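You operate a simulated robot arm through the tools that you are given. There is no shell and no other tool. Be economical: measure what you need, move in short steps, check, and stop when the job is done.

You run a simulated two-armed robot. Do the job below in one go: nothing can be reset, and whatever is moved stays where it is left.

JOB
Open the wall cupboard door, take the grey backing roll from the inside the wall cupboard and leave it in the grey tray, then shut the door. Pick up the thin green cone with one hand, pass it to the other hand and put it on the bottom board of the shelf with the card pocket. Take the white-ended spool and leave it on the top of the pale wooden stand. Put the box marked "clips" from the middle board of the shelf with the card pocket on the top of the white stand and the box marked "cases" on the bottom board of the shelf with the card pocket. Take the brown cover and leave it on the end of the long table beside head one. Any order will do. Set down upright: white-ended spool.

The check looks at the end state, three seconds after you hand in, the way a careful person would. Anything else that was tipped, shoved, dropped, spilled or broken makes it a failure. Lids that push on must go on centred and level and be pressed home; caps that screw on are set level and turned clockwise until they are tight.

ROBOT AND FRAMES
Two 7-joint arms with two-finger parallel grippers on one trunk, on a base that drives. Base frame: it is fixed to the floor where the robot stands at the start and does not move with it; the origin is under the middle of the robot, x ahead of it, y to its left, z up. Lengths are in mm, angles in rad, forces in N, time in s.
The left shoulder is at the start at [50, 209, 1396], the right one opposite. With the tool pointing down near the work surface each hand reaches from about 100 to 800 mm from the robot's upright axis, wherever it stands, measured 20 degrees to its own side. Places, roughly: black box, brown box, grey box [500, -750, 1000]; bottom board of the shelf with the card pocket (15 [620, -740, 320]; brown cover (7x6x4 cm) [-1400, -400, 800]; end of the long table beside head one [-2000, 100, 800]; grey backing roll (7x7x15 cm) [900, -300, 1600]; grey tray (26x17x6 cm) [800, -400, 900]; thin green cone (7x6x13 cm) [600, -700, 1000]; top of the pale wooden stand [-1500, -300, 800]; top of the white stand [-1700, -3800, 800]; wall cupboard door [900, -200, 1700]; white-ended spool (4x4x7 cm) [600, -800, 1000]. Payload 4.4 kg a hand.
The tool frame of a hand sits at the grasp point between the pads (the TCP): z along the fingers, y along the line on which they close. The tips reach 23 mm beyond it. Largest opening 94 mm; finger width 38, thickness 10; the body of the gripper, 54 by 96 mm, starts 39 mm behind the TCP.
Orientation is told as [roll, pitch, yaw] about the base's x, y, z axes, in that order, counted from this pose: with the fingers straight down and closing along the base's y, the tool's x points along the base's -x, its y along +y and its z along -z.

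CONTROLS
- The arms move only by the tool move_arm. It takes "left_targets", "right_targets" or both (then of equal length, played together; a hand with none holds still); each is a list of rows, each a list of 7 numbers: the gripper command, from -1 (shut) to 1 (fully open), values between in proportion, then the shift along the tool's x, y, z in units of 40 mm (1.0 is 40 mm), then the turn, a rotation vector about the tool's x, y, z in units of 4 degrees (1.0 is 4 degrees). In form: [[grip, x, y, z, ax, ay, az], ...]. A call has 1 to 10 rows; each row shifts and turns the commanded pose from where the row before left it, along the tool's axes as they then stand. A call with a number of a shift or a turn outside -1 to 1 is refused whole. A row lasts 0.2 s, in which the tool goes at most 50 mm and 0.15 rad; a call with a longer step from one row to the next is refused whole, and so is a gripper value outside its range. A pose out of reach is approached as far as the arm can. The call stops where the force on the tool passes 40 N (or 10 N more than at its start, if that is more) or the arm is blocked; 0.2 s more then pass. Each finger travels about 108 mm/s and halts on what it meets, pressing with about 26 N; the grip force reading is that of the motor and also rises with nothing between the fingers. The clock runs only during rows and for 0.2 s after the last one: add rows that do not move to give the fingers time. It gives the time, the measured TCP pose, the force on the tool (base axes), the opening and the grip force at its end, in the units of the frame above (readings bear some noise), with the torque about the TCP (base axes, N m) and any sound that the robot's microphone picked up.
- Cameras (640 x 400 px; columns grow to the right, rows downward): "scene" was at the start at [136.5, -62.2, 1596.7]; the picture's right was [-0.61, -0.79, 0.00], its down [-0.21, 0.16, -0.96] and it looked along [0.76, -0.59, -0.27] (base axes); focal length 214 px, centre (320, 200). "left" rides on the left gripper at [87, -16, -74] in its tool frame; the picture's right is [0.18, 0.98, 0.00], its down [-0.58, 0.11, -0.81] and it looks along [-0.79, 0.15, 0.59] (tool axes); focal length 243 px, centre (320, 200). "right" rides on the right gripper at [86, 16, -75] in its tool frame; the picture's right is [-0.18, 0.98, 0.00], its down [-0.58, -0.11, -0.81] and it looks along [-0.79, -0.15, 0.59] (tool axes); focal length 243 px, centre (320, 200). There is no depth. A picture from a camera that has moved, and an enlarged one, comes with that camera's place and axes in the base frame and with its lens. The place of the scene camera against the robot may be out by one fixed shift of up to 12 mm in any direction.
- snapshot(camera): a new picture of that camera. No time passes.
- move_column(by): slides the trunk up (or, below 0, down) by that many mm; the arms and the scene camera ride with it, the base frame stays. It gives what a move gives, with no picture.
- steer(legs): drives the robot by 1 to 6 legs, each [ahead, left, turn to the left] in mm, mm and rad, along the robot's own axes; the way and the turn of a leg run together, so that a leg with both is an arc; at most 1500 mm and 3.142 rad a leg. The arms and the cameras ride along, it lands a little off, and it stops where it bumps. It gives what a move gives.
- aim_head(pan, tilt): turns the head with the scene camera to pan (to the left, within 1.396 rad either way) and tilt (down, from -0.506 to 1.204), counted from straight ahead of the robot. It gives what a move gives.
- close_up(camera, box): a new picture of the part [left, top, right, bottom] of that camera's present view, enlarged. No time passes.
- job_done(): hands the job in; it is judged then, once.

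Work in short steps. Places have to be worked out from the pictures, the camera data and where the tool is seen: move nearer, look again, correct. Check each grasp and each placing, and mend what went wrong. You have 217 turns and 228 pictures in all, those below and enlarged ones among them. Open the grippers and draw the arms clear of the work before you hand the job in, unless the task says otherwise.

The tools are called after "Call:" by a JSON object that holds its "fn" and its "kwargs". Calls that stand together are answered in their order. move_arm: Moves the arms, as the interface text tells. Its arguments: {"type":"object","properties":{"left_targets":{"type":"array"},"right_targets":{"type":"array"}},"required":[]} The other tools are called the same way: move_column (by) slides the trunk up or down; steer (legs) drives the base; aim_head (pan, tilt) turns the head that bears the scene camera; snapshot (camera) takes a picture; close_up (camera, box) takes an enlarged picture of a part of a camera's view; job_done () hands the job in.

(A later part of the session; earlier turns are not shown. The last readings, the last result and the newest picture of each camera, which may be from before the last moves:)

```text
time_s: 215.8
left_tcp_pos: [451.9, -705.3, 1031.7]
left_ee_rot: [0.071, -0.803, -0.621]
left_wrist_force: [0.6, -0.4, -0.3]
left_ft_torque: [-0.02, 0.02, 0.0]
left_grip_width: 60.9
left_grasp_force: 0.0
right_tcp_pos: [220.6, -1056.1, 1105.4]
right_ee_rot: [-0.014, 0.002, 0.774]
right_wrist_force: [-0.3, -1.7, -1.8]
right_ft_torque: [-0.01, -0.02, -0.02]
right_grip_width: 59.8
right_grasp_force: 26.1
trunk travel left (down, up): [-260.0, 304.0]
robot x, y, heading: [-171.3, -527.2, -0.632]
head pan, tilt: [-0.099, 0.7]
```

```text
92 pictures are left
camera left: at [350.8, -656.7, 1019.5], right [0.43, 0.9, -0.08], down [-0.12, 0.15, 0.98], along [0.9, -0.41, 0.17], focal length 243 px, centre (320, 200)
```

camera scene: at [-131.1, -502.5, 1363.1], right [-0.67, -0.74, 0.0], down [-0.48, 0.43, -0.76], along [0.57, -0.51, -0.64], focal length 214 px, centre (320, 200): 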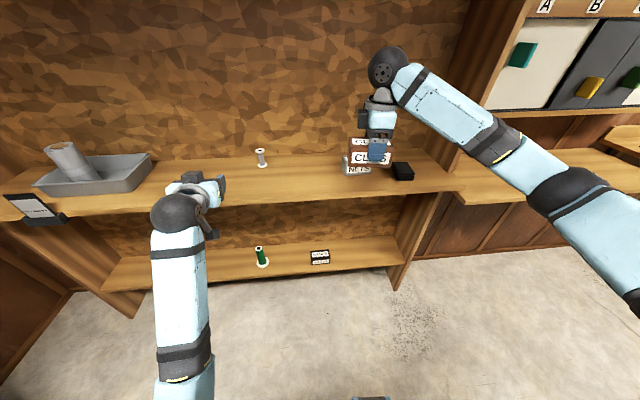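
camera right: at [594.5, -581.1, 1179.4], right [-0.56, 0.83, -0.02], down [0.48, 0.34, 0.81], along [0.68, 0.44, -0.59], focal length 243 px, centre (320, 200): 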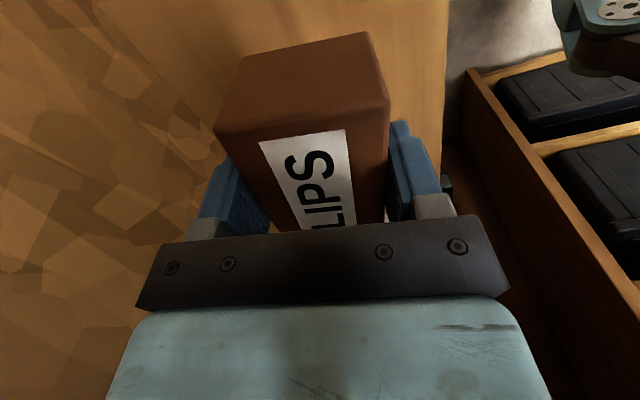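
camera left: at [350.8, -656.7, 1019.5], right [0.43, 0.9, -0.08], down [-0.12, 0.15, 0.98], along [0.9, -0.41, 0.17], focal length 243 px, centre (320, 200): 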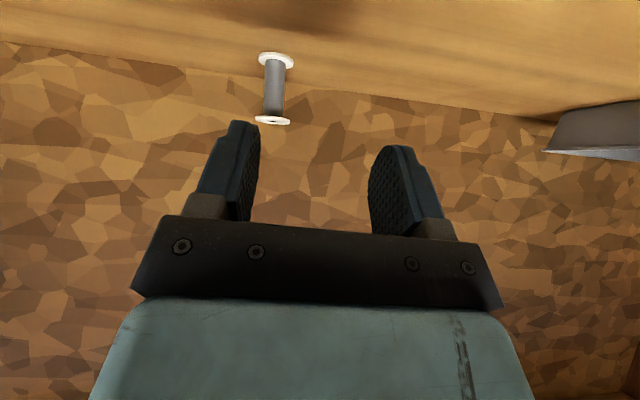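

Refined spool position ≈ [570,−817]. Move to a pre-grasp 130 mm short, fingers open.

Call:
{"fn": "move_arm", "kwargs": {"left_targets": [[1, -0.9, -0.4, 0.3, 0, 0, 0], [1, -0.87, -0.43, 0.3, 0, 0, 0], [1, 0, 0, 0, 0, 0, 0]]}}

Call:
{"fn": "snapshot", "kwargs": {"camera": "left"}}

Call:
{"fn": "close_up", "kwargs": {"camera": "scene", "box": [160, 80, 360, 240]}}

```text
time_s: 216.6
left_tcp_pos: [487.4, -769.4, 1066.3]
left_ee_rot: [0.071, -0.804, -0.621]
left_wrist_force: [-0.3, 0.1, 0.6]
left_ft_torque: [0.02, -0.02, 0.01]
left_grip_width: 94.0
left_grasp_force: 0.0
right_tcp_pos: [220.0, -1055.3, 1106.8]
right_ee_rot: [-0.014, 0.0, 0.775]
right_wrist_force: [0.0, 0.5, 0.3]
right_ft_torque: [-0.03, 0.02, 0.01]
right_grip_width: 59.6
right_grasp_force: 25.5
trunk travel left (down, up): [-260.0, 304.0]
robot x, y, heading: [-175.6, -529.8, -0.635]
head pan, tilt: [-0.099, 0.7]
```

```text
91 pictures are left
camera left: at [386.0, -720.8, 1053.0], right [0.43, 0.9, -0.09], down [-0.12, 0.15, 0.98], along [0.9, -0.41, 0.17], focal length 243 px, centre (320, 200)
```

left: 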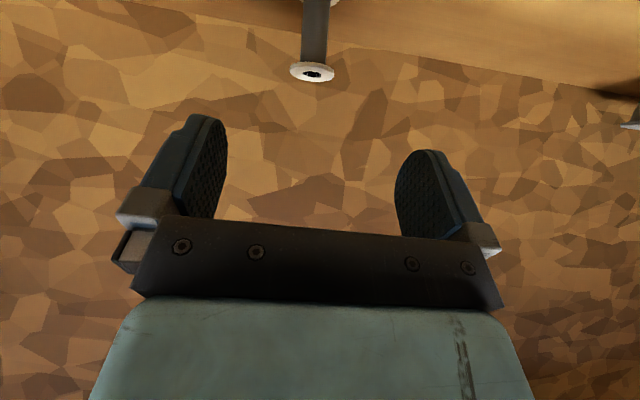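

```text
2.50 times, centred on (260, 160) of scene
camera zoom: at [-59.7, -629.8, 1342.8], right [-0.67, -0.74, 0.0], down [-0.48, 0.43, -0.77], along [0.57, -0.51, -0.64], focal length 536 px, centre (470, 300)
```

zoom: 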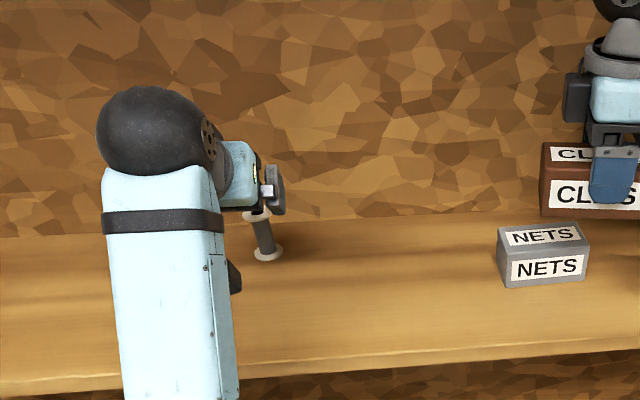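

Aligned laterally. Advance 112 mm along the tool and look.

Call:
{"fn": "move_arm", "kwargs": {"left_targets": [[1, 0.07, -0.02, 0.7, 0, 0, 0], [1, 0.07, -0.02, 0.7, 0, 0, 0], [1, 0.07, -0.02, 0.7, 0, 0, 0], [1, 0.05, 0, 0.7, 0, 0, 0], [1, 0, 0, 0, 0, 0, 0]]}}

Call:
{"fn": "snapshot", "kwargs": {"camera": "left"}}

Call:
{"fn": "close_up", "kwargs": {"camera": "scene", "box": [160, 80, 360, 240]}}

```text
time_s: 217.8
left_tcp_pos: [551.4, -806.4, 981.2]
left_ee_rot: [0.071, -0.804, -0.621]
left_wrist_force: [-0.5, 0.7, -0.5]
left_ft_torque: [-0.02, -0.02, -0.02]
left_grip_width: 94.1
left_grasp_force: 0.1
right_tcp_pos: [219.0, -1054.9, 1106.8]
right_ee_rot: [-0.015, 0.0, 0.775]
right_wrist_force: [-0.8, -0.2, -1.3]
right_ft_torque: [0.02, -0.01, -0.02]
right_grip_width: 59.6
right_grasp_force: 26.2
trunk travel left (down, up): [-260.0, 304.0]
robot x, y, heading: [-172.2, -529.2, -0.637]
head pan, tilt: [-0.099, 0.7]
```

```text
89 pictures are left
camera left: at [450.2, -759.2, 968.2], right [0.43, 0.9, -0.08], down [-0.12, 0.15, 0.98], along [0.9, -0.41, 0.17], focal length 243 px, centre (320, 200)
```

left: 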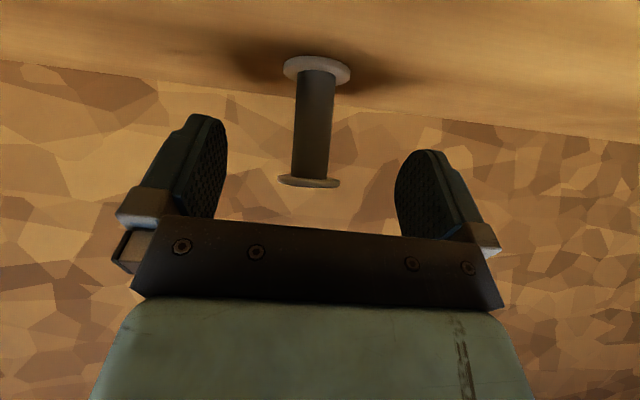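

```text
2.50 times, centred on (260, 160) of scene
camera zoom: at [-60.0, -630.2, 1342.8], right [-0.67, -0.74, 0.0], down [-0.48, 0.43, -0.77], along [0.57, -0.51, -0.64], focal length 536 px, centre (470, 300)
```

zoom: 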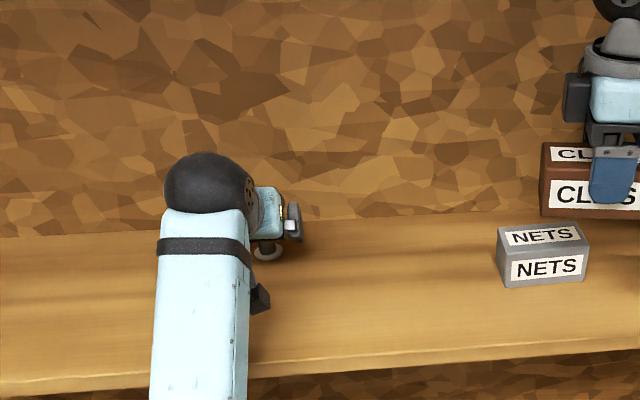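

Spool stands at ≈[580,−827], board z≈918. Advance 42 mm more and close.

Call:
{"fn": "move_arm", "kwargs": {"left_targets": [[1, -0.1, -0.02, 0.53, 0, 0, 0], [1, -0.09, -0.02, 0.53, 0, 0, 0], [1, 0, 0, 0, 0, 0, 0]]}}

Call:
{"fn": "snapshot", "kwargs": {"camera": "left"}}

```text
time_s: 218.6
left_tcp_pos: [581.9, -827.3, 954.8]
left_ee_rot: [0.071, -0.804, -0.622]
left_wrist_force: [-0.2, 0.7, 0.3]
left_ft_torque: [0.0, -0.02, -0.02]
left_grip_width: 93.9
left_grasp_force: 0.1
right_tcp_pos: [220.2, -1055.2, 1106.6]
right_ee_rot: [-0.016, 0.0, 0.776]
right_wrist_force: [0.1, -0.6, -1.4]
right_ft_torque: [0.0, 0.01, 0.0]
right_grip_width: 59.8
right_grasp_force: 26.2
trunk travel left (down, up): [-260.0, 304.0]
robot x, y, heading: [-174.0, -528.7, -0.639]
head pan, tilt: [-0.099, 0.7]
```

```text
87 pictures are left
camera left: at [479.9, -779.1, 943.1], right [0.43, 0.9, -0.08], down [-0.12, 0.15, 0.98], along [0.9, -0.41, 0.17], focal length 243 px, centre (320, 200)
```

left: 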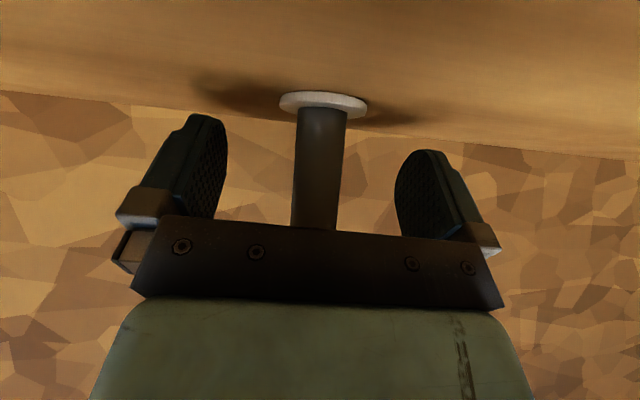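

Spool is at the TCP. Close.

Call:
{"fn": "move_arm", "kwargs": {"left_targets": [[-1, 0, 0, 0, 0, 0, 0], [-1, 0, 0, 0, 0, 0, 0], [-1, 0, 0, 0, 0, 0, 0], [-1, 0, 0, 0, 0, 0, 0]]}}

Call:
{"fn": "snapshot", "kwargs": {"camera": "left"}}

```text
time_s: 219.6
left_tcp_pos: [580.4, -826.7, 954.3]
left_ee_rot: [0.071, -0.805, -0.622]
left_wrist_force: [-0.4, -0.1, -0.2]
left_ft_torque: [-0.01, -0.01, 0.02]
left_grip_width: 36.1
left_grasp_force: 25.6
right_tcp_pos: [221.0, -1054.9, 1106.2]
right_ee_rot: [-0.016, 0.0, 0.775]
right_wrist_force: [1.0, 0.0, -1.3]
right_ft_torque: [-0.05, -0.01, 0.0]
right_grip_width: 59.4
right_grasp_force: 26.1
trunk travel left (down, up): [-260.0, 304.0]
robot x, y, heading: [-171.7, -525.8, -0.634]
head pan, tilt: [-0.099, 0.7]
```

```text
86 pictures are left
camera left: at [479.9, -779.0, 942.8], right [0.43, 0.9, -0.08], down [-0.12, 0.15, 0.98], along [0.9, -0.41, 0.17], focal length 243 px, centre (320, 200)
```

left: 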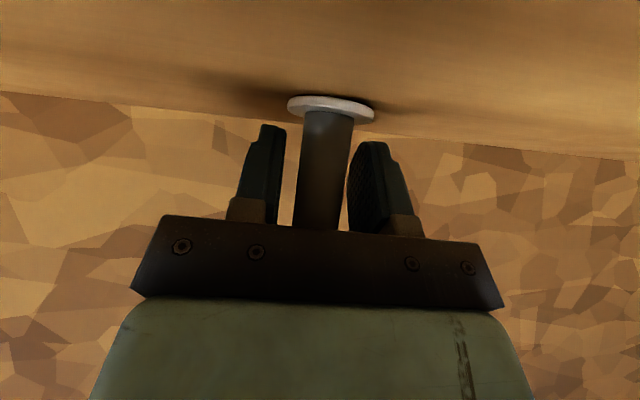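

Gripped at 36 mm (on the flange). Lift 80 mm and check it stays upright.

Call:
{"fn": "move_arm", "kwargs": {"left_targets": [[-1, -0.18, 0, -0.17, 0, 0, 0], [-1, -0.36, 0, -0.35, 0, 0, 0], [-1, -0.45, 0, -0.43, 0, 0, 0], [-1, -0.45, 0, -0.43, 0, 0, 0], [-1, 0, 0, 0, 0, 0, 0]]}}

Call:
{"fn": "snapshot", "kwargs": {"camera": "left"}}

Call:
{"fn": "close_up", "kwargs": {"camera": "scene", "box": [190, 80, 330, 200]}}

```text
time_s: 220.8
left_tcp_pos: [579.3, -830.0, 1034.7]
left_ee_rot: [0.069, -0.802, -0.622]
left_wrist_force: [0.2, -0.8, -0.3]
left_ft_torque: [0.0, 0.01, -0.01]
left_grip_width: 36.2
left_grasp_force: 26.1
right_tcp_pos: [219.6, -1056.0, 1104.9]
right_ee_rot: [-0.015, 0.0, 0.775]
right_wrist_force: [0.3, 0.7, -1.6]
right_ft_torque: [-0.01, -0.01, 0.02]
right_grip_width: 59.5
right_grasp_force: 26.3
trunk travel left (down, up): [-260.0, 304.0]
robot x, y, heading: [-168.3, -528.9, -0.64]
head pan, tilt: [-0.099, 0.7]
```

```text
85 pictures are left
camera left: at [477.8, -782.8, 1021.9], right [0.43, 0.9, -0.08], down [-0.12, 0.15, 0.98], along [0.9, -0.41, 0.17], focal length 243 px, centre (320, 200)
```

left: 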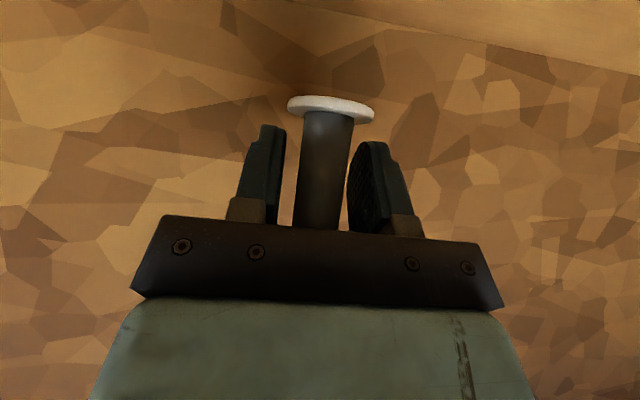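

```text
3.33 times, centred on (260, 140) of scene
camera zoom: at [-59.5, -630.3, 1342.7], right [-0.67, -0.74, 0.0], down [-0.48, 0.43, -0.76], along [0.57, -0.51, -0.64], focal length 715 px, centre (520, 400)
```

zoom: 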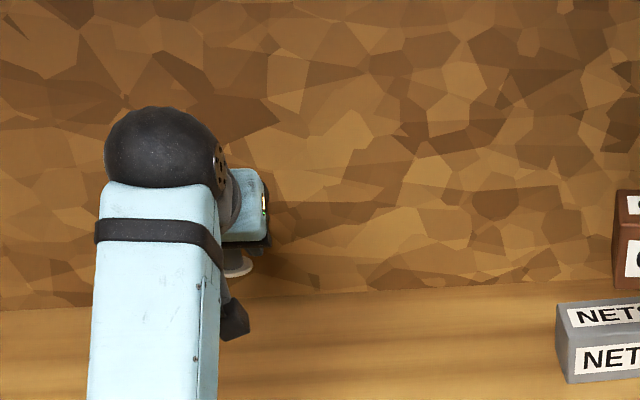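

Spool is held firm. Back out 320 mm, then draw both hands in before turning.

Call:
{"fn": "steer", "kwargs": {"legs": [[-320, 0, 0]]}}

Call:
{"fn": "move_arm", "kwargs": {"left_targets": [[-1, 0.55, -0.2, -0.65, 0, 0, 0], [-1, 0.55, -0.2, -0.65, 0, 0, 0], [-1, 0.55, -0.2, -0.65, 0, 0, 0], [-1, 0.55, -0.2, -0.65, 0, 0, 0], [-1, 0.55, -0.2, -0.65, 0, 0, 0]], "right_targets": [[-1, 0, 0.8, 0, 0, 0, 0], [-1, 0, 0.8, 0, 0, 0, 0], [-1, 0, 0.8, 0, 0, 0, 0], [-1, 0, 0.8, 0, 0, 0, 0], [-1, 0, 0, 0, 0, 0, 0]]}}

Call:
{"fn": "aim_head", "kwargs": {"pan": -1.39, "tilt": 0.4}}

Call:
{"fn": "snapshot", "kwargs": {"camera": "scene"}}

```text
time_s: 222.9
left_tcp_pos: [322.8, -638.5, 1035.6]
left_ee_rot: [0.07, -0.804, -0.619]
left_wrist_force: [0.6, 0.0, 0.2]
left_ft_torque: [-0.01, 0.0, -0.02]
left_grip_width: 36.1
left_grasp_force: 25.3
right_tcp_pos: [-35.0, -863.9, 1107.2]
right_ee_rot: [-0.016, 0.0, 0.778]
right_wrist_force: [-1.1, 0.9, -1.0]
right_ft_torque: [0.0, 0.01, 0.02]
right_grip_width: 59.7
right_grasp_force: 26.1
trunk travel left (down, up): [-260.0, 304.0]
robot x, y, heading: [-424.6, -339.5, -0.636]
head pan, tilt: [-0.099, 0.7]
```

```text
time_s: 224.1
left_tcp_pos: [163.7, -575.8, 1047.3]
left_ee_rot: [0.082, -0.814, -0.62]
left_wrist_force: [0.2, 0.1, -0.4]
left_ft_torque: [0.0, -0.01, 0.03]
left_grip_width: 36.1
left_grasp_force: 26.5
right_tcp_pos: [-125.8, -773.1, 1104.6]
right_ee_rot: [-0.015, 0.001, 0.775]
right_wrist_force: [-0.2, 0.1, -1.5]
right_ft_torque: [-0.01, 0.0, 0.01]
right_grip_width: 59.6
right_grasp_force: 26.1
trunk travel left (down, up): [-260.0, 304.0]
robot x, y, heading: [-430.5, -337.8, -0.638]
head pan, tilt: [-0.099, 0.7]
```

```text
time_s: 225.6
left_tcp_pos: [162.2, -575.7, 1043.8]
left_ee_rot: [0.086, -0.809, -0.625]
left_wrist_force: [0.2, 0.3, -0.3]
left_ft_torque: [-0.01, 0.01, -0.03]
left_grip_width: 36.2
left_grasp_force: 25.7
right_tcp_pos: [-125.2, -772.6, 1104.4]
right_ee_rot: [-0.015, -0.001, 0.776]
right_wrist_force: [0.3, 0.2, -0.6]
right_ft_torque: [0.0, -0.03, -0.04]
right_grip_width: 59.7
right_grasp_force: 26.1
trunk travel left (down, up): [-260.0, 304.0]
robot x, y, heading: [-430.5, -337.1, -0.635]
head pan, tilt: [-1.389, 0.4]
```

```text
83 pictures are left
camera scene: at [-419.7, -466.7, 1369.5], right [-0.9, 0.44, 0.0], down [0.17, 0.35, -0.92], along [-0.4, -0.83, -0.39], focal length 214 px, centre (320, 200)
```

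scene: 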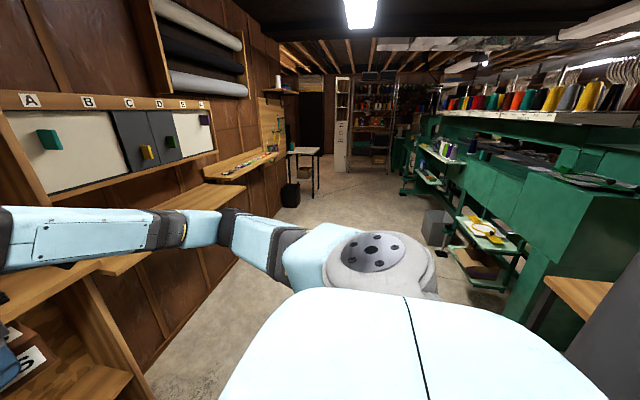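

The aisle is free. Turn clockwise 2.5 rad to face the stands to the west.

Call:
{"fn": "steer", "kwargs": {"legs": [[0, 0, -2.5]]}}

Call:
{"fn": "aim_head", "kwargs": {"pan": 0.0, "tilt": 0.35}}

Call:
{"fn": "snapshot", "kwargs": {"camera": "scene"}}

```text
time_s: 231.8
left_tcp_pos: [-1037.6, -527.0, 1040.0]
left_ee_rot: [0.087, -0.807, -3.084]
left_wrist_force: [-0.2, -0.2, -0.9]
left_ft_torque: [0.03, -0.04, 0.04]
left_grip_width: 36.2
left_grasp_force: 25.9
right_tcp_pos: [-937.2, -192.2, 1105.9]
right_ee_rot: [-0.015, -0.001, -1.682]
right_wrist_force: [-0.3, -0.8, -1.6]
right_ft_torque: [0.03, 0.02, 0.02]
right_grip_width: 59.9
right_grasp_force: 26.2
trunk travel left (down, up): [-260.0, 304.0]
robot x, y, heading: [-427.2, -339.4, -3.095]
head pan, tilt: [-1.389, 0.4]
```

```text
time_s: 233.3
left_tcp_pos: [-1037.1, -528.3, 1039.4]
left_ee_rot: [0.092, -0.807, -3.083]
left_wrist_force: [-0.1, 0.1, -0.4]
left_ft_torque: [-0.03, -0.01, 0.01]
left_grip_width: 36.2
left_grasp_force: 26.2
right_tcp_pos: [-937.4, -192.1, 1103.1]
right_ee_rot: [-0.017, 0.0, -1.684]
right_wrist_force: [-0.5, 0.3, -0.4]
right_ft_torque: [0.04, 0.0, 0.01]
right_grip_width: 59.7
right_grasp_force: 25.7
trunk travel left (down, up): [-260.0, 304.0]
robot x, y, heading: [-431.5, -337.3, -3.096]
head pan, tilt: [0.0, 0.351]
```

```text
82 pictures are left
camera scene: at [-593.9, -350.9, 1374.1], right [-0.05, 1.0, 0.0], down [0.34, 0.02, -0.94], along [-0.94, -0.04, -0.34], focal length 214 px, centre (320, 200)
```

scene: 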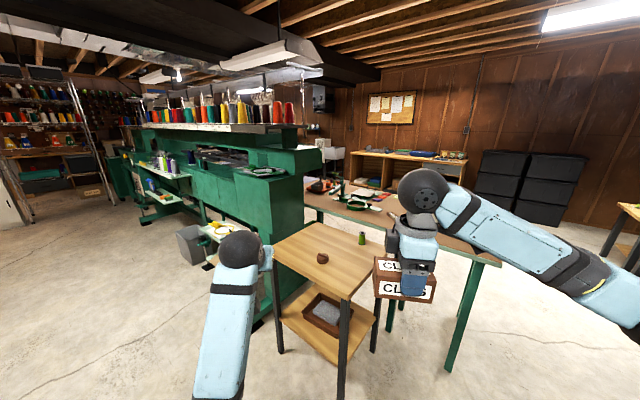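

I see the pale stand with the brown cover on it, and the long table behind. Close-ups to understand the places.

Call:
{"fn": "close_up", "kwargs": {"camera": "scene", "box": [250, 160, 510, 320]}}

Call:
{"fn": "close_up", "kwargs": {"camera": "scene", "box": [130, 80, 330, 220]}}

```text
2.46 times, centred on (380, 240) of scene
camera zoom: at [-593.9, -350.9, 1374.1], right [-0.05, 1.0, 0.0], down [0.34, 0.02, -0.94], along [-0.94, -0.04, -0.34], focal length 528 px, centre (172, 102)
```

zoom: 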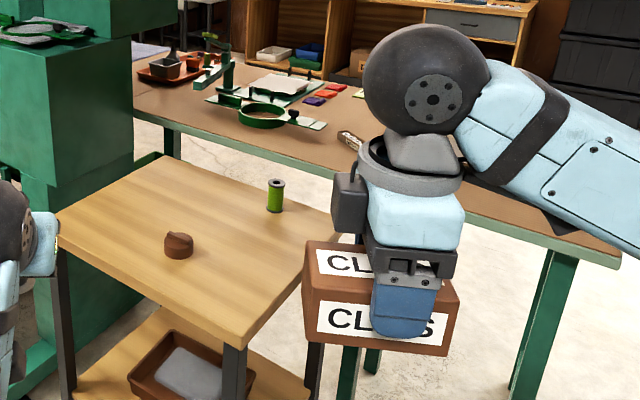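

```text
2.86 times, centred on (230, 150) of scene
camera zoom: at [-593.9, -350.9, 1374.1], right [-0.05, 1.0, 0.0], down [0.34, 0.02, -0.94], along [-0.94, -0.04, -0.34], focal length 613 px, centre (577, 343)
```

zoom: 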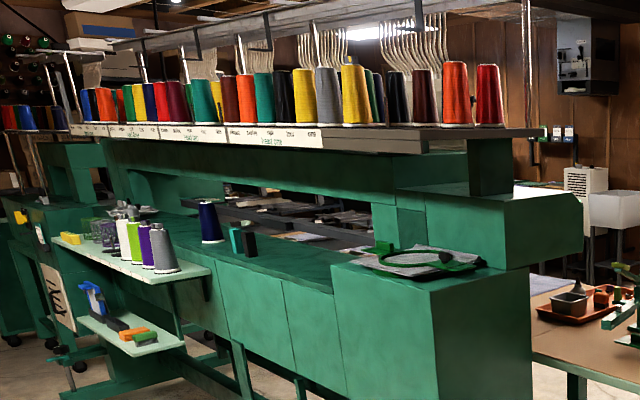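

I read the labels on the thread rack to identify "head one".

Call:
{"fn": "close_up", "kwargs": {"camera": "scene", "box": [140, 110, 250, 150]}}

Call:
{"fn": "close_up", "kwargs": {"camera": "scene", "box": [290, 160, 410, 230]}}

```text
5.82 times, centred on (195, 130) of scene
camera zoom: at [-593.9, -350.9, 1374.1], right [-0.05, 1.0, 0.0], down [0.34, 0.02, -0.94], along [-0.94, -0.04, -0.34], focal length 1248 px, centre (1047, 607)
```

zoom: 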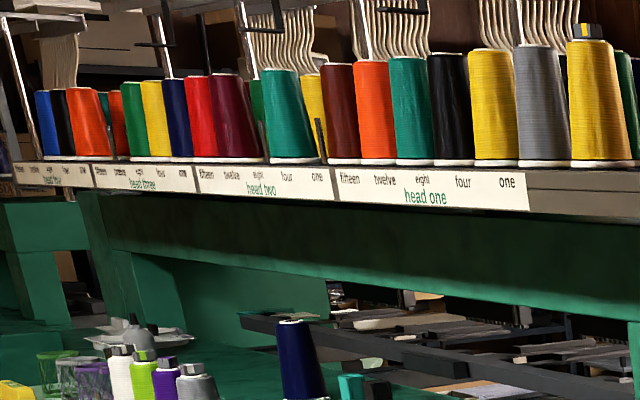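

```text
5.33 times, centred on (350, 195) of scene
camera zoom: at [-593.9, -350.9, 1374.1], right [-0.05, 1.0, 0.0], down [0.34, 0.02, -0.94], along [-0.94, -0.04, -0.34], focal length 1144 px, centre (160, 227)
```

zoom: 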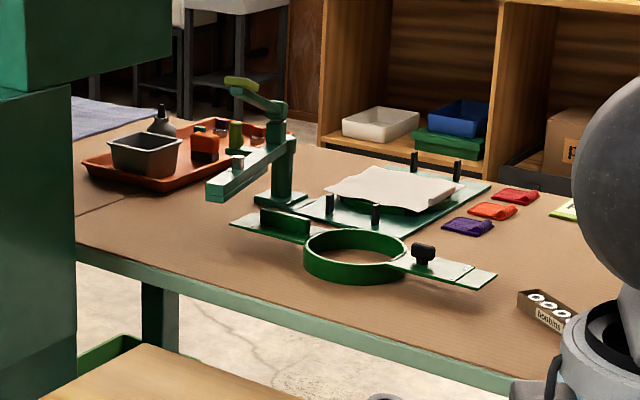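

"Head one" is the near end of the machine, and the long brown table's end lies right there, behind the pale stand. The stand's top is centred near [−1480,−345]; cover at ≈[−1390,−373]. I drive 200 mm closer and look with the left camera.

Call:
{"fn": "steer", "kwargs": {"legs": [[200, 0, 0]]}}

Call:
{"fn": "aim_head", "kwargs": {"pan": 0.0, "tilt": 0.6}}

Call:
{"fn": "snapshot", "kwargs": {"camera": "scene"}}

Call:
{"fn": "snapshot", "kwargs": {"camera": "left"}}

```text
time_s: 234.9
left_tcp_pos: [-1237.5, -537.2, 1040.8]
left_ee_rot: [0.089, -0.806, -3.085]
left_wrist_force: [-0.3, 0.0, -0.4]
left_ft_torque: [0.0, 0.01, -0.02]
left_grip_width: 36.2
left_grasp_force: 26.1
right_tcp_pos: [-1139.6, -201.6, 1103.5]
right_ee_rot: [-0.016, 0.001, -1.682]
right_wrist_force: [-0.8, -0.2, -1.6]
right_ft_torque: [0.01, 0.01, 0.0]
right_grip_width: 59.5
right_grasp_force: 25.9
trunk travel left (down, up): [-260.0, 304.0]
robot x, y, heading: [-628.3, -345.9, -3.092]
head pan, tilt: [0.0, 0.351]
```

```text
time_s: 235.7
left_tcp_pos: [-1237.9, -537.8, 1040.9]
left_ee_rot: [0.091, -0.807, -3.086]
left_wrist_force: [-0.5, 0.0, -1.4]
left_ft_torque: [0.02, 0.01, 0.0]
left_grip_width: 36.0
left_grasp_force: 26.2
right_tcp_pos: [-1138.8, -200.8, 1104.5]
right_ee_rot: [-0.016, 0.001, -1.683]
right_wrist_force: [0.3, -0.8, -1.1]
right_ft_torque: [0.01, 0.04, 0.0]
right_grip_width: 59.5
right_grasp_force: 25.6
trunk travel left (down, up): [-260.0, 304.0]
robot x, y, heading: [-628.6, -346.9, -3.097]
head pan, tilt: [0.0, 0.6]
```

```text
77 pictures are left
camera scene: at [-789.4, -360.2, 1351.4], right [-0.05, 1.0, 0.0], down [0.56, 0.03, -0.83], along [-0.82, -0.04, -0.56], focal length 214 px, centre (320, 200)
```

scene: 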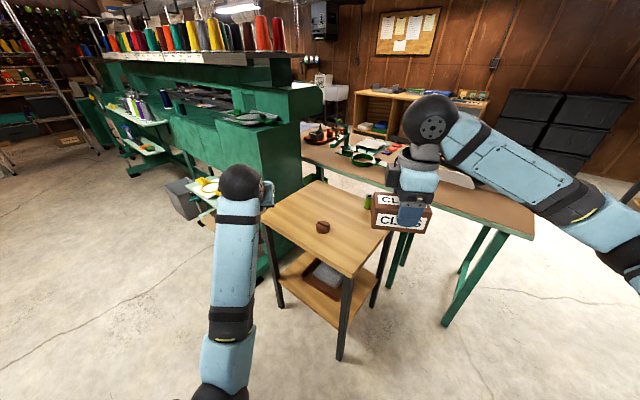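

```text
76 pictures are left
camera left: at [-1124.0, -509.1, 1027.2], right [0.25, -0.97, -0.07], down [0.19, -0.02, 0.98], along [-0.95, -0.26, 0.17], focal length 243 px, centre (320, 200)
```

left: 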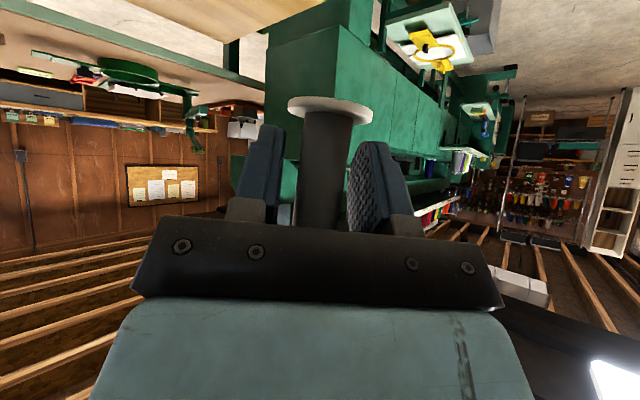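

Stand top z≈795, corners F(−1191,−290), L(−1488,−630). Spool spot: [−1455,−488]. I drive 100 mm closer and move the left hand above it.

Call:
{"fn": "steer", "kwargs": {"legs": [[100, 0, 0]]}}

Call:
{"fn": "move_arm", "kwargs": {"left_targets": [[-1, -0.04, -0.44, 0.85, 0, 0, 0], [-1, -0.04, -0.44, 0.85, 0, 0, 0], [-1, -0.04, -0.44, 0.95, 0, 0, 0], [-1, -0.04, -0.44, 0.95, 0, 0, 0], [-1, 0, 0, 0, 0, 0, 0]]}}

Call:
{"fn": "snapshot", "kwargs": {"camera": "scene"}}

Call:
{"fn": "snapshot", "kwargs": {"camera": "left"}}

```text
time_s: 236.8
left_tcp_pos: [-1335.5, -541.5, 1039.5]
left_ee_rot: [0.092, -0.805, -3.087]
left_wrist_force: [-0.4, -0.4, 0.0]
left_ft_torque: [-0.01, 0.05, 0.0]
left_grip_width: 36.0
left_grasp_force: 26.3
right_tcp_pos: [-1236.6, -205.9, 1103.3]
right_ee_rot: [-0.014, 0.0, -1.683]
right_wrist_force: [0.4, 0.3, -1.5]
right_ft_torque: [-0.02, 0.01, 0.02]
right_grip_width: 59.5
right_grasp_force: 26.2
trunk travel left (down, up): [-260.0, 304.0]
robot x, y, heading: [-726.5, -351.6, -3.099]
head pan, tilt: [0.0, 0.6]
```

```text
time_s: 238.0
left_tcp_pos: [-1453.9, -506.5, 939.5]
left_ee_rot: [0.118, -0.807, -3.094]
left_wrist_force: [0.3, 0.2, 0.6]
left_ft_torque: [0.0, 0.03, -0.03]
left_grip_width: 35.9
left_grasp_force: 26.0
right_tcp_pos: [-1236.2, -206.7, 1104.3]
right_ee_rot: [-0.016, 0.002, -1.682]
right_wrist_force: [-0.8, 0.1, -0.8]
right_ft_torque: [0.0, 0.05, 0.01]
right_grip_width: 59.6
right_grasp_force: 25.8
trunk travel left (down, up): [-260.0, 304.0]
robot x, y, heading: [-724.9, -353.9, -3.095]
head pan, tilt: [0.0, 0.6]
```

```text
75 pictures are left
camera scene: at [-887.1, -364.9, 1351.4], right [-0.05, 1.0, 0.0], down [0.56, 0.03, -0.83], along [-0.82, -0.04, -0.56], focal length 214 px, centre (320, 200)
```

scene: 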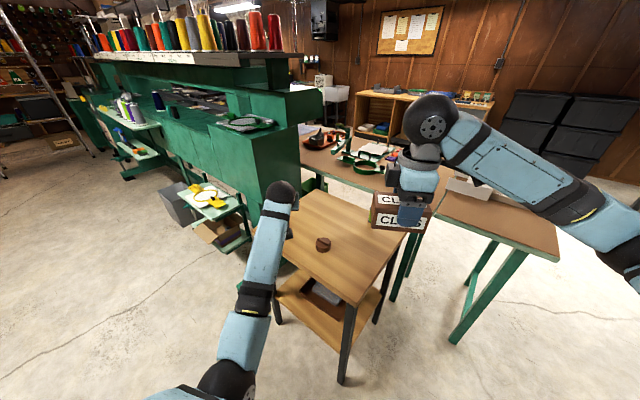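

```text
74 pictures are left
camera left: at [-1340.5, -476.4, 926.6], right [0.26, -0.96, -0.05], down [0.19, 0.0, 0.98], along [-0.95, -0.26, 0.18], focal length 243 px, centre (320, 200)
```

left: 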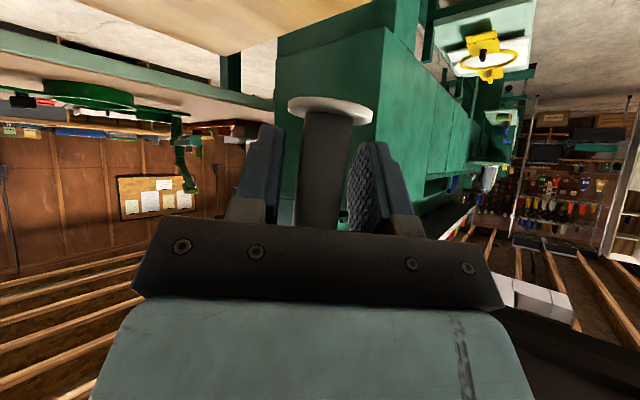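

The spot is ~110 mm inside both stand edges. Lower 85 mm, then slowly to contact.

Call:
{"fn": "move_arm", "kwargs": {"left_targets": [[-1, 0.51, -0.04, 0.49, 0, 0, 0], [-1, 0.51, -0.04, 0.49, 0, 0, 0], [-1, 0.51, -0.04, 0.49, 0, 0, 0], [-1, 0, 0, 0, 0, 0, 0]]}}

Call:
{"fn": "snapshot", "kwargs": {"camera": "left"}}

```text
time_s: 239.2
left_tcp_pos: [-1468.1, -517.1, 879.4]
left_ee_rot: [0.135, -0.847, -3.095]
left_wrist_force: [0.0, 0.6, 0.4]
left_ft_torque: [0.0, 0.0, 0.01]
left_grip_width: 36.2
left_grasp_force: 26.3
right_tcp_pos: [-1236.2, -207.1, 1104.5]
right_ee_rot: [-0.015, 0.001, -1.683]
right_wrist_force: [-0.3, 0.7, -1.2]
right_ft_torque: [0.02, -0.04, 0.02]
right_grip_width: 59.9
right_grasp_force: 26.2
trunk travel left (down, up): [-260.0, 304.0]
robot x, y, heading: [-722.9, -353.7, -3.092]
head pan, tilt: [0.0, 0.6]
stopped in row 4 (left hand): the arm was blocked; the commanded pose is now the measured one
```

```text
73 pictures are left
camera left: at [-1355.7, -486.6, 860.9], right [0.27, -0.96, -0.05], down [0.22, 0.01, 0.97], along [-0.94, -0.27, 0.22], focal length 243 px, centre (320, 200)
```

left: 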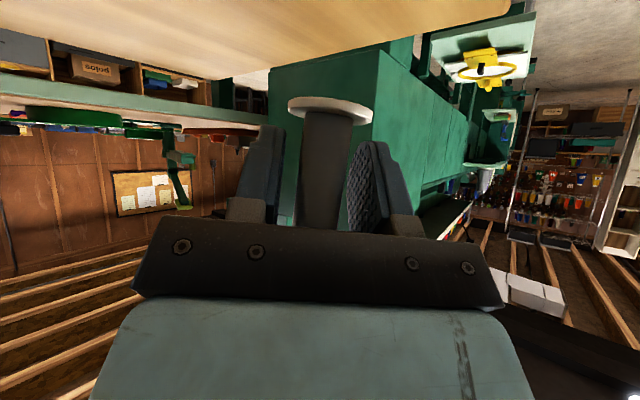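

The arm is at its limit again; I raise the hand 75 mm, restore the pitch, and lower with the column instead.

Call:
{"fn": "move_arm", "kwargs": {"left_targets": [[-1, -0.45, 0.04, -0.43, 0, 0.3, 0], [-1, -0.45, 0.04, -0.43, 0, 0.3, 0], [-1, -0.45, 0.04, -0.43, 0, 0.2, 0], [-1, 0, 0, 0, 0, 0, 0]]}}

Call:
{"fn": "move_column", "kwargs": {"by": -90}}

Call:
{"fn": "snapshot", "kwargs": {"camera": "left"}}

```text
time_s: 240.2
left_tcp_pos: [-1466.2, -520.4, 953.1]
left_ee_rot: [0.134, -0.791, -3.088]
left_wrist_force: [0.1, 0.3, 0.7]
left_ft_torque: [-0.03, -0.01, 0.02]
left_grip_width: 36.3
left_grasp_force: 25.7
right_tcp_pos: [-1237.3, -206.3, 1105.5]
right_ee_rot: [-0.017, 0.0, -1.682]
right_wrist_force: [0.6, -0.7, -0.1]
right_ft_torque: [0.02, 0.01, -0.01]
right_grip_width: 59.7
right_grasp_force: 25.9
trunk travel left (down, up): [-260.0, 304.0]
robot x, y, heading: [-724.2, -352.2, -3.096]
head pan, tilt: [0.0, 0.6]
```

```text
time_s: 241.4
left_tcp_pos: [-1466.3, -520.6, 862.6]
left_ee_rot: [0.135, -0.79, -3.085]
left_wrist_force: [-0.1, 0.0, -0.5]
left_ft_torque: [0.02, -0.05, 0.02]
left_grip_width: 36.1
left_grasp_force: 26.2
right_tcp_pos: [-1236.0, -206.9, 1014.8]
right_ee_rot: [-0.017, 0.0, -1.682]
right_wrist_force: [-0.1, 0.4, -0.1]
right_ft_torque: [-0.01, 0.01, -0.04]
right_grip_width: 59.7
right_grasp_force: 26.3
trunk travel left (down, up): [-170.0, 394.0]
robot x, y, heading: [-727.7, -352.6, -3.093]
head pan, tilt: [0.0, 0.6]
```

```text
72 pictures are left
camera left: at [-1354.0, -488.3, 851.3], right [0.28, -0.96, -0.04], down [0.17, 0.01, 0.99], along [-0.95, -0.28, 0.17], focal length 243 px, centre (320, 200)
```

left: 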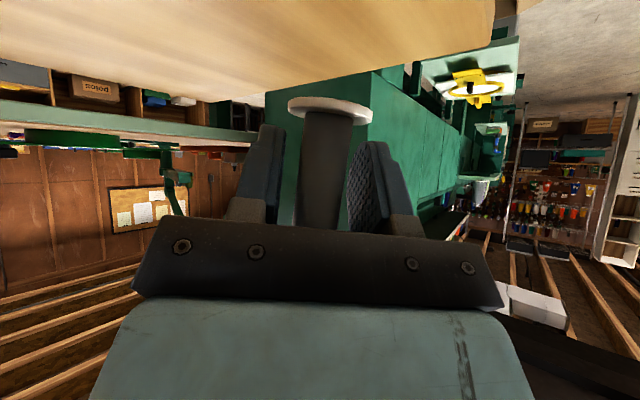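

Small roll correction, then lower with the column toward contact.

Call:
{"fn": "move_arm", "kwargs": {"left_targets": [[-1, 0, 0, 0, 0, 0, -0.5], [-1, 0, 0, 0, 0, 0, -0.45]]}}

Call:
{"fn": "move_column", "kwargs": {"by": -20}}

Call:
{"fn": "move_column", "kwargs": {"by": -6}}

Call:
{"fn": "snapshot", "kwargs": {"camera": "left"}}

```text
time_s: 242.1
left_tcp_pos: [-1467.0, -529.7, 859.3]
left_ee_rot: [0.091, -0.798, -2.998]
left_wrist_force: [-0.2, 0.1, -0.1]
left_ft_torque: [0.0, -0.02, -0.02]
left_grip_width: 35.9
left_grasp_force: 25.7
right_tcp_pos: [-1236.8, -207.0, 1015.0]
right_ee_rot: [-0.017, 0.0, -1.683]
right_wrist_force: [-0.5, 0.1, -2.3]
right_ft_torque: [0.0, 0.01, 0.01]
right_grip_width: 59.8
right_grasp_force: 26.0
trunk travel left (down, up): [-170.0, 394.0]
robot x, y, heading: [-729.8, -353.2, -3.096]
head pan, tilt: [0.0, 0.6]
```

```text
time_s: 242.7
left_tcp_pos: [-1466.8, -529.9, 840.6]
left_ee_rot: [0.09, -0.8, -2.997]
left_wrist_force: [-0.3, 0.2, 0.5]
left_ft_torque: [0.01, -0.02, -0.02]
left_grip_width: 36.1
left_grasp_force: 26.4
right_tcp_pos: [-1236.7, -205.9, 995.0]
right_ee_rot: [-0.017, 0.001, -1.683]
right_wrist_force: [0.2, -0.2, -0.4]
right_ft_torque: [0.02, 0.0, 0.02]
right_grip_width: 59.7
right_grasp_force: 26.2
trunk travel left (down, up): [-150.0, 414.0]
robot x, y, heading: [-727.4, -353.9, -3.093]
head pan, tilt: [0.0, 0.6]
```

```text
time_s: 243.3
left_tcp_pos: [-1467.9, -529.5, 835.8]
left_ee_rot: [0.086, -0.8, -2.999]
left_wrist_force: [-0.3, -0.2, -0.6]
left_ft_torque: [0.02, 0.02, -0.02]
left_grip_width: 36.1
left_grasp_force: 26.2
right_tcp_pos: [-1236.7, -204.7, 989.5]
right_ee_rot: [-0.017, 0.001, -1.682]
right_wrist_force: [-0.7, -0.5, -0.7]
right_ft_torque: [0.01, -0.01, 0.02]
right_grip_width: 59.5
right_grasp_force: 26.2
trunk travel left (down, up): [-144.0, 420.0]
robot x, y, heading: [-730.8, -350.0, -3.099]
head pan, tilt: [0.0, 0.6]
```

```text
71 pictures are left
camera left: at [-1356.9, -491.4, 823.3], right [0.33, -0.94, -0.07], down [0.18, -0.01, 0.98], along [-0.93, -0.34, 0.17], focal length 243 px, centre (320, 200)
```

left: 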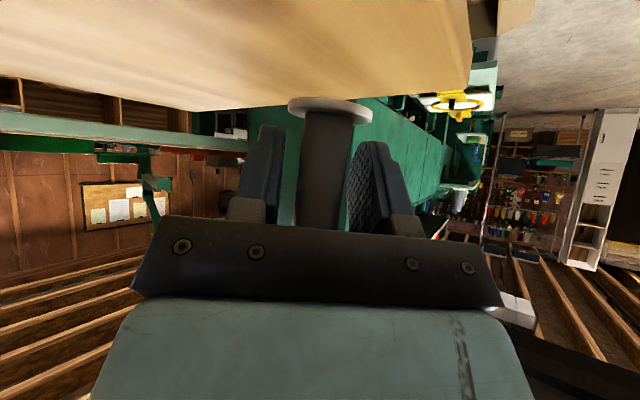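

Not yet touching. Continue with small column steps.

Call:
{"fn": "move_column", "kwargs": {"by": -7}}

Call:
{"fn": "move_column", "kwargs": {"by": -5}}

Call:
{"fn": "snapshot", "kwargs": {"camera": "left"}}

```text
time_s: 243.8
left_tcp_pos: [-1468.5, -529.7, 829.8]
left_ee_rot: [0.085, -0.801, -2.997]
left_wrist_force: [-0.2, -0.3, 0.1]
left_ft_torque: [0.03, -0.01, 0.01]
left_grip_width: 35.8
left_grasp_force: 25.8
right_tcp_pos: [-1235.9, -205.1, 981.7]
right_ee_rot: [-0.015, -0.001, -1.683]
right_wrist_force: [-0.4, 0.4, -1.4]
right_ft_torque: [0.03, 0.04, 0.04]
right_grip_width: 59.3
right_grasp_force: 26.0
trunk travel left (down, up): [-137.0, 427.0]
robot x, y, heading: [-726.1, -351.2, -3.095]
head pan, tilt: [0.0, 0.6]
```

```text
time_s: 244.4
left_tcp_pos: [-1468.9, -528.8, 824.9]
left_ee_rot: [0.087, -0.8, -2.998]
left_wrist_force: [-0.4, -0.5, 0.6]
left_ft_torque: [0.02, 0.0, -0.01]
left_grip_width: 35.9
left_grasp_force: 25.6
right_tcp_pos: [-1235.5, -205.8, 976.2]
right_ee_rot: [-0.016, 0.0, -1.683]
right_wrist_force: [0.5, 0.2, -1.0]
right_ft_torque: [0.0, 0.0, -0.01]
right_grip_width: 59.6
right_grasp_force: 26.2
trunk travel left (down, up): [-132.0, 432.0]
robot x, y, heading: [-723.2, -350.6, -3.094]
head pan, tilt: [0.0, 0.6]
```

```text
70 pictures are left
camera left: at [-1357.2, -491.1, 812.2], right [0.33, -0.94, -0.07], down [0.18, -0.01, 0.98], along [-0.93, -0.34, 0.17], focal length 243 px, centre (320, 200)
```

left: 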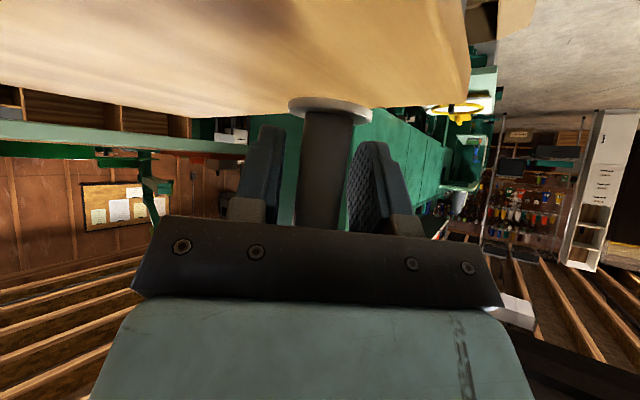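

The stand top seems lower than I thought (~750). Continue lowering in steps, watching the force.

Call:
{"fn": "move_column", "kwargs": {"by": -10}}

Call:
{"fn": "move_column", "kwargs": {"by": -8}}

Call:
{"fn": "move_column", "kwargs": {"by": -7}}

Call:
{"fn": "snapshot", "kwargs": {"camera": "left"}}

```text
time_s: 244.9
left_tcp_pos: [-1468.1, -528.8, 816.0]
left_ee_rot: [0.087, -0.804, -2.998]
left_wrist_force: [0.5, -0.9, -0.9]
left_ft_torque: [-0.01, 0.01, 0.0]
left_grip_width: 35.9
left_grasp_force: 25.8
right_tcp_pos: [-1235.4, -206.5, 967.7]
right_ee_rot: [-0.015, 0.0, -1.682]
right_wrist_force: [-0.1, -1.0, -0.4]
right_ft_torque: [0.02, 0.02, -0.05]
right_grip_width: 59.9
right_grasp_force: 25.9
trunk travel left (down, up): [-122.0, 442.0]
robot x, y, heading: [-726.2, -353.4, -3.096]
head pan, tilt: [0.0, 0.6]
```

```text
time_s: 245.5
left_tcp_pos: [-1469.1, -528.6, 807.3]
left_ee_rot: [0.087, -0.802, -2.996]
left_wrist_force: [-0.4, 0.1, -0.3]
left_ft_torque: [0.03, 0.01, -0.01]
left_grip_width: 36.0
left_grasp_force: 25.9
right_tcp_pos: [-1236.7, -205.8, 958.9]
right_ee_rot: [-0.017, 0.0, -1.681]
right_wrist_force: [0.1, 0.8, -1.9]
right_ft_torque: [-0.01, 0.0, 0.03]
right_grip_width: 59.3
right_grasp_force: 26.2
trunk travel left (down, up): [-114.0, 450.0]
robot x, y, heading: [-724.2, -354.6, -3.091]
head pan, tilt: [0.0, 0.6]
```

```text
time_s: 246.1
left_tcp_pos: [-1469.0, -528.6, 800.3]
left_ee_rot: [0.085, -0.803, -2.997]
left_wrist_force: [-0.1, -0.2, -0.3]
left_ft_torque: [0.0, -0.01, -0.01]
left_grip_width: 36.0
left_grasp_force: 25.8
right_tcp_pos: [-1235.8, -206.6, 951.2]
right_ee_rot: [-0.016, -0.001, -1.682]
right_wrist_force: [0.3, -0.6, -0.4]
right_ft_torque: [0.02, 0.0, 0.0]
right_grip_width: 59.5
right_grasp_force: 25.7
trunk travel left (down, up): [-107.0, 457.0]
robot x, y, heading: [-724.0, -355.2, -3.093]
head pan, tilt: [0.0, 0.6]
```

```text
69 pictures are left
camera left: at [-1357.4, -490.9, 788.0], right [0.33, -0.94, -0.07], down [0.18, -0.01, 0.98], along [-0.93, -0.34, 0.17], focal length 243 px, centre (320, 200)
```

left: 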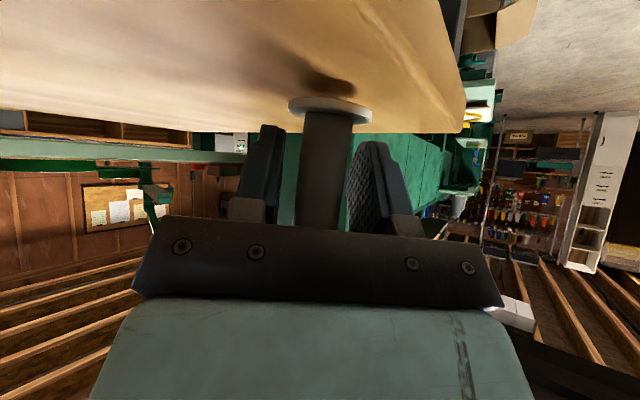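

The spool's shadow is nearly meeting it. Small steps now.

Call:
{"fn": "move_column", "kwargs": {"by": -4}}

Call:
{"fn": "move_column", "kwargs": {"by": -4}}

Call:
{"fn": "move_column", "kwargs": {"by": -4}}

Call:
{"fn": "snapshot", "kwargs": {"camera": "left"}}

```text
time_s: 246.6
left_tcp_pos: [-1467.3, -528.8, 796.4]
left_ee_rot: [0.086, -0.803, -2.995]
left_wrist_force: [0.5, 0.5, 0.6]
left_ft_torque: [-0.04, 0.04, -0.01]
left_grip_width: 36.1
left_grasp_force: 25.9
right_tcp_pos: [-1236.1, -206.0, 948.1]
right_ee_rot: [-0.016, 0.0, -1.682]
right_wrist_force: [0.9, -0.4, 0.2]
right_ft_torque: [0.0, -0.01, 0.0]
right_grip_width: 59.6
right_grasp_force: 25.6
trunk travel left (down, up): [-103.0, 461.0]
robot x, y, heading: [-729.2, -352.7, -3.093]
head pan, tilt: [0.0, 0.6]
```

```text
time_s: 247.1
left_tcp_pos: [-1468.9, -528.1, 794.4]
left_ee_rot: [0.085, -0.808, -2.996]
left_wrist_force: [-0.2, -0.6, 10.0]
left_ft_torque: [0.07, 0.07, -0.01]
left_grip_width: 35.9
left_grasp_force: 26.0
right_tcp_pos: [-1235.3, -205.5, 944.4]
right_ee_rot: [-0.017, 0.0, -1.682]
right_wrist_force: [0.0, -0.7, -0.4]
right_ft_torque: [0.0, -0.02, 0.02]
right_grip_width: 59.6
right_grasp_force: 26.5
trunk travel left (down, up): [-99.0, 465.0]
robot x, y, heading: [-723.5, -354.0, -3.093]
head pan, tilt: [0.0, 0.6]
```

```text
time_s: 247.7
left_tcp_pos: [-1467.0, -527.2, 793.3]
left_ee_rot: [0.086, -0.811, -2.998]
left_wrist_force: [-0.6, -2.8, 25.0]
left_ft_torque: [0.3, 0.02, 0.04]
left_grip_width: 36.0
left_grasp_force: 25.7
right_tcp_pos: [-1235.3, -205.7, 941.1]
right_ee_rot: [-0.019, -0.001, -1.683]
right_wrist_force: [0.2, -0.3, -1.3]
right_ft_torque: [0.03, -0.01, 0.0]
right_grip_width: 59.6
right_grasp_force: 26.0
trunk travel left (down, up): [-95.0, 469.0]
robot x, y, heading: [-725.3, -351.8, -3.092]
head pan, tilt: [0.0, 0.6]
```

```text
68 pictures are left
camera left: at [-1356.4, -490.4, 779.9], right [0.33, -0.94, -0.08], down [0.19, -0.01, 0.98], along [-0.93, -0.34, 0.18], focal length 243 px, centre (320, 200)
```

left: 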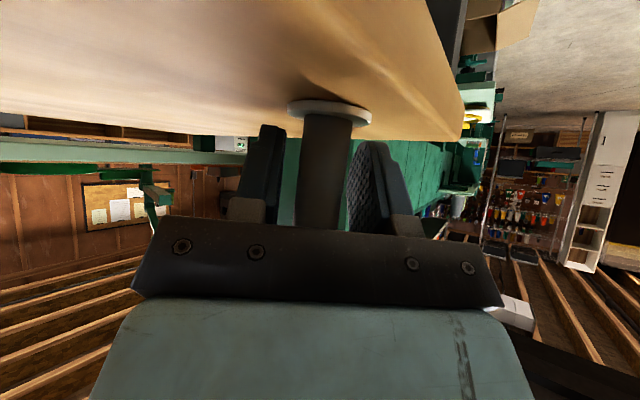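

Touchdown at TCP z≈795 (stand top ≈759). Ease 3 mm and open to ~62 mm.

Call:
{"fn": "move_column", "kwargs": {"by": 3}}

Call:
{"fn": "move_arm", "kwargs": {"left_targets": [[0, 0, 0, 0, 0, 0, 0], [0.3, 0, 0, 0, 0, 0, 0], [0.3, 0, 0, 0, 0, 0, 0], [0.3, 0, 0, 0, 0, 0, 0]]}}

Call:
{"fn": "snapshot", "kwargs": {"camera": "left"}}

```text
time_s: 248.2
left_tcp_pos: [-1467.5, -527.6, 793.2]
left_ee_rot: [0.086, -0.806, -2.996]
left_wrist_force: [3.8, 0.2, 10.5]
left_ft_torque: [0.19, -0.13, -0.09]
left_grip_width: 35.9
left_grasp_force: 26.1
right_tcp_pos: [-1233.9, -204.6, 942.4]
right_ee_rot: [-0.018, -0.001, -1.683]
right_wrist_force: [0.4, -0.2, -1.5]
right_ft_torque: [-0.01, 0.0, 0.03]
right_grip_width: 59.4
right_grasp_force: 26.5
trunk travel left (down, up): [-98.0, 466.0]
robot x, y, heading: [-730.3, -352.4, -3.09]
head pan, tilt: [0.0, 0.6]
```

```text
time_s: 249.2
left_tcp_pos: [-1468.4, -528.4, 792.7]
left_ee_rot: [0.084, -0.806, -2.998]
left_wrist_force: [0.1, 1.0, 0.0]
left_ft_torque: [0.0, -0.03, 0.02]
left_grip_width: 61.0
left_grasp_force: 0.0
right_tcp_pos: [-1235.9, -206.0, 941.9]
right_ee_rot: [-0.016, -0.001, -1.683]
right_wrist_force: [-0.1, -0.7, -1.1]
right_ft_torque: [0.01, -0.03, -0.01]
right_grip_width: 59.6
right_grasp_force: 25.5
trunk travel left (down, up): [-98.0, 466.0]
robot x, y, heading: [-727.7, -353.6, -3.093]
head pan, tilt: [0.0, 0.6]
```

```text
67 pictures are left
camera left: at [-1357.9, -490.5, 780.0], right [0.33, -0.94, -0.07], down [0.19, -0.01, 0.98], along [-0.93, -0.34, 0.17], focal length 243 px, centre (320, 200)
```

left: 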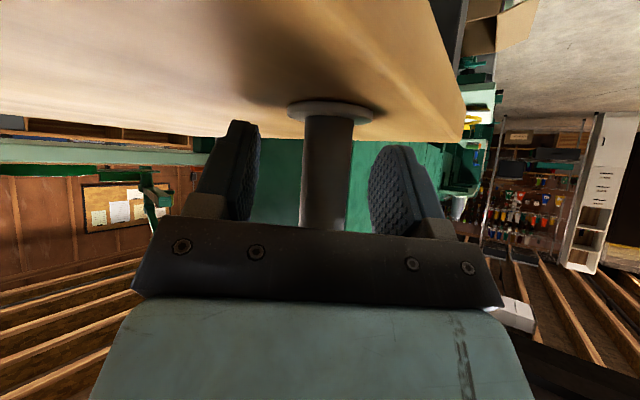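

The spool stands on its own. Retreat along the tool axis.

Call:
{"fn": "move_arm", "kwargs": {"left_targets": [[0.3, 0, 0, -0.5, 0, 0, 0], [0.3, 0, 0, -0.9, 0, 0, 0], [0.3, 0, 0, -0.9, 0, 0, 0], [0.3, 0, 0, -0.9, 0, 0, 0], [0.3, 0, 0, -0.9, 0, 0, 0]]}}

Call:
{"fn": "snapshot", "kwargs": {"camera": "left"}}

Call:
{"fn": "snapshot", "kwargs": {"camera": "scene"}}

```text
time_s: 250.6
left_tcp_pos: [-1365.9, -540.6, 914.8]
left_ee_rot: [0.192, -0.845, -3.014]
left_wrist_force: [-0.2, 0.2, 0.6]
left_ft_torque: [0.0, 0.0, 0.0]
left_grip_width: 61.2
left_grasp_force: 0.1
right_tcp_pos: [-1237.3, -205.3, 942.6]
right_ee_rot: [-0.014, 0.002, -1.683]
right_wrist_force: [0.2, 0.2, -0.6]
right_ft_torque: [0.0, -0.02, -0.01]
right_grip_width: 59.5
right_grasp_force: 25.6
trunk travel left (down, up): [-98.0, 466.0]
robot x, y, heading: [-726.9, -354.3, -3.095]
head pan, tilt: [0.0, 0.6]
stopped in row 5 (left hand): the arm was blocked; the commanded pose is now the measured one
```

```text
66 pictures are left
camera left: at [-1257.8, -497.0, 896.0], right [0.38, -0.92, -0.01], down [0.21, 0.07, 0.97], along [-0.9, -0.37, 0.23], focal length 243 px, centre (320, 200)
```

left: 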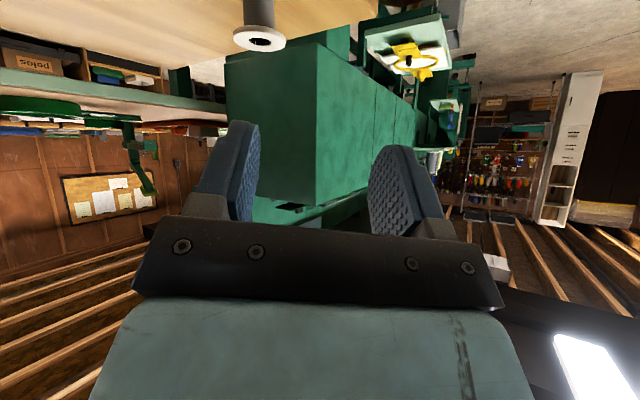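

```text
65 pictures are left
camera scene: at [-887.6, -364.9, 1189.3], right [-0.05, 1.0, 0.0], down [0.56, 0.03, -0.82], along [-0.82, -0.04, -0.57], focal length 214 px, centre (320, 200)
```

scene: 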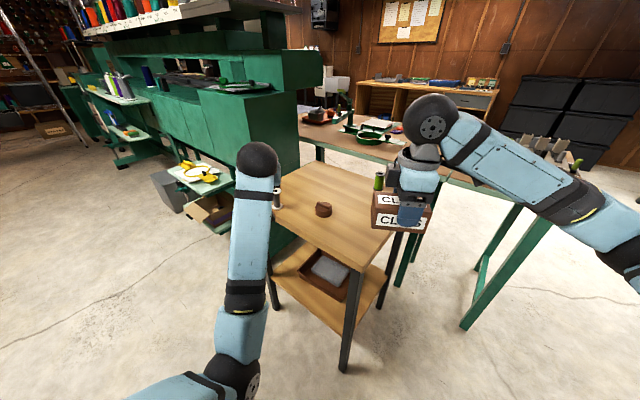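

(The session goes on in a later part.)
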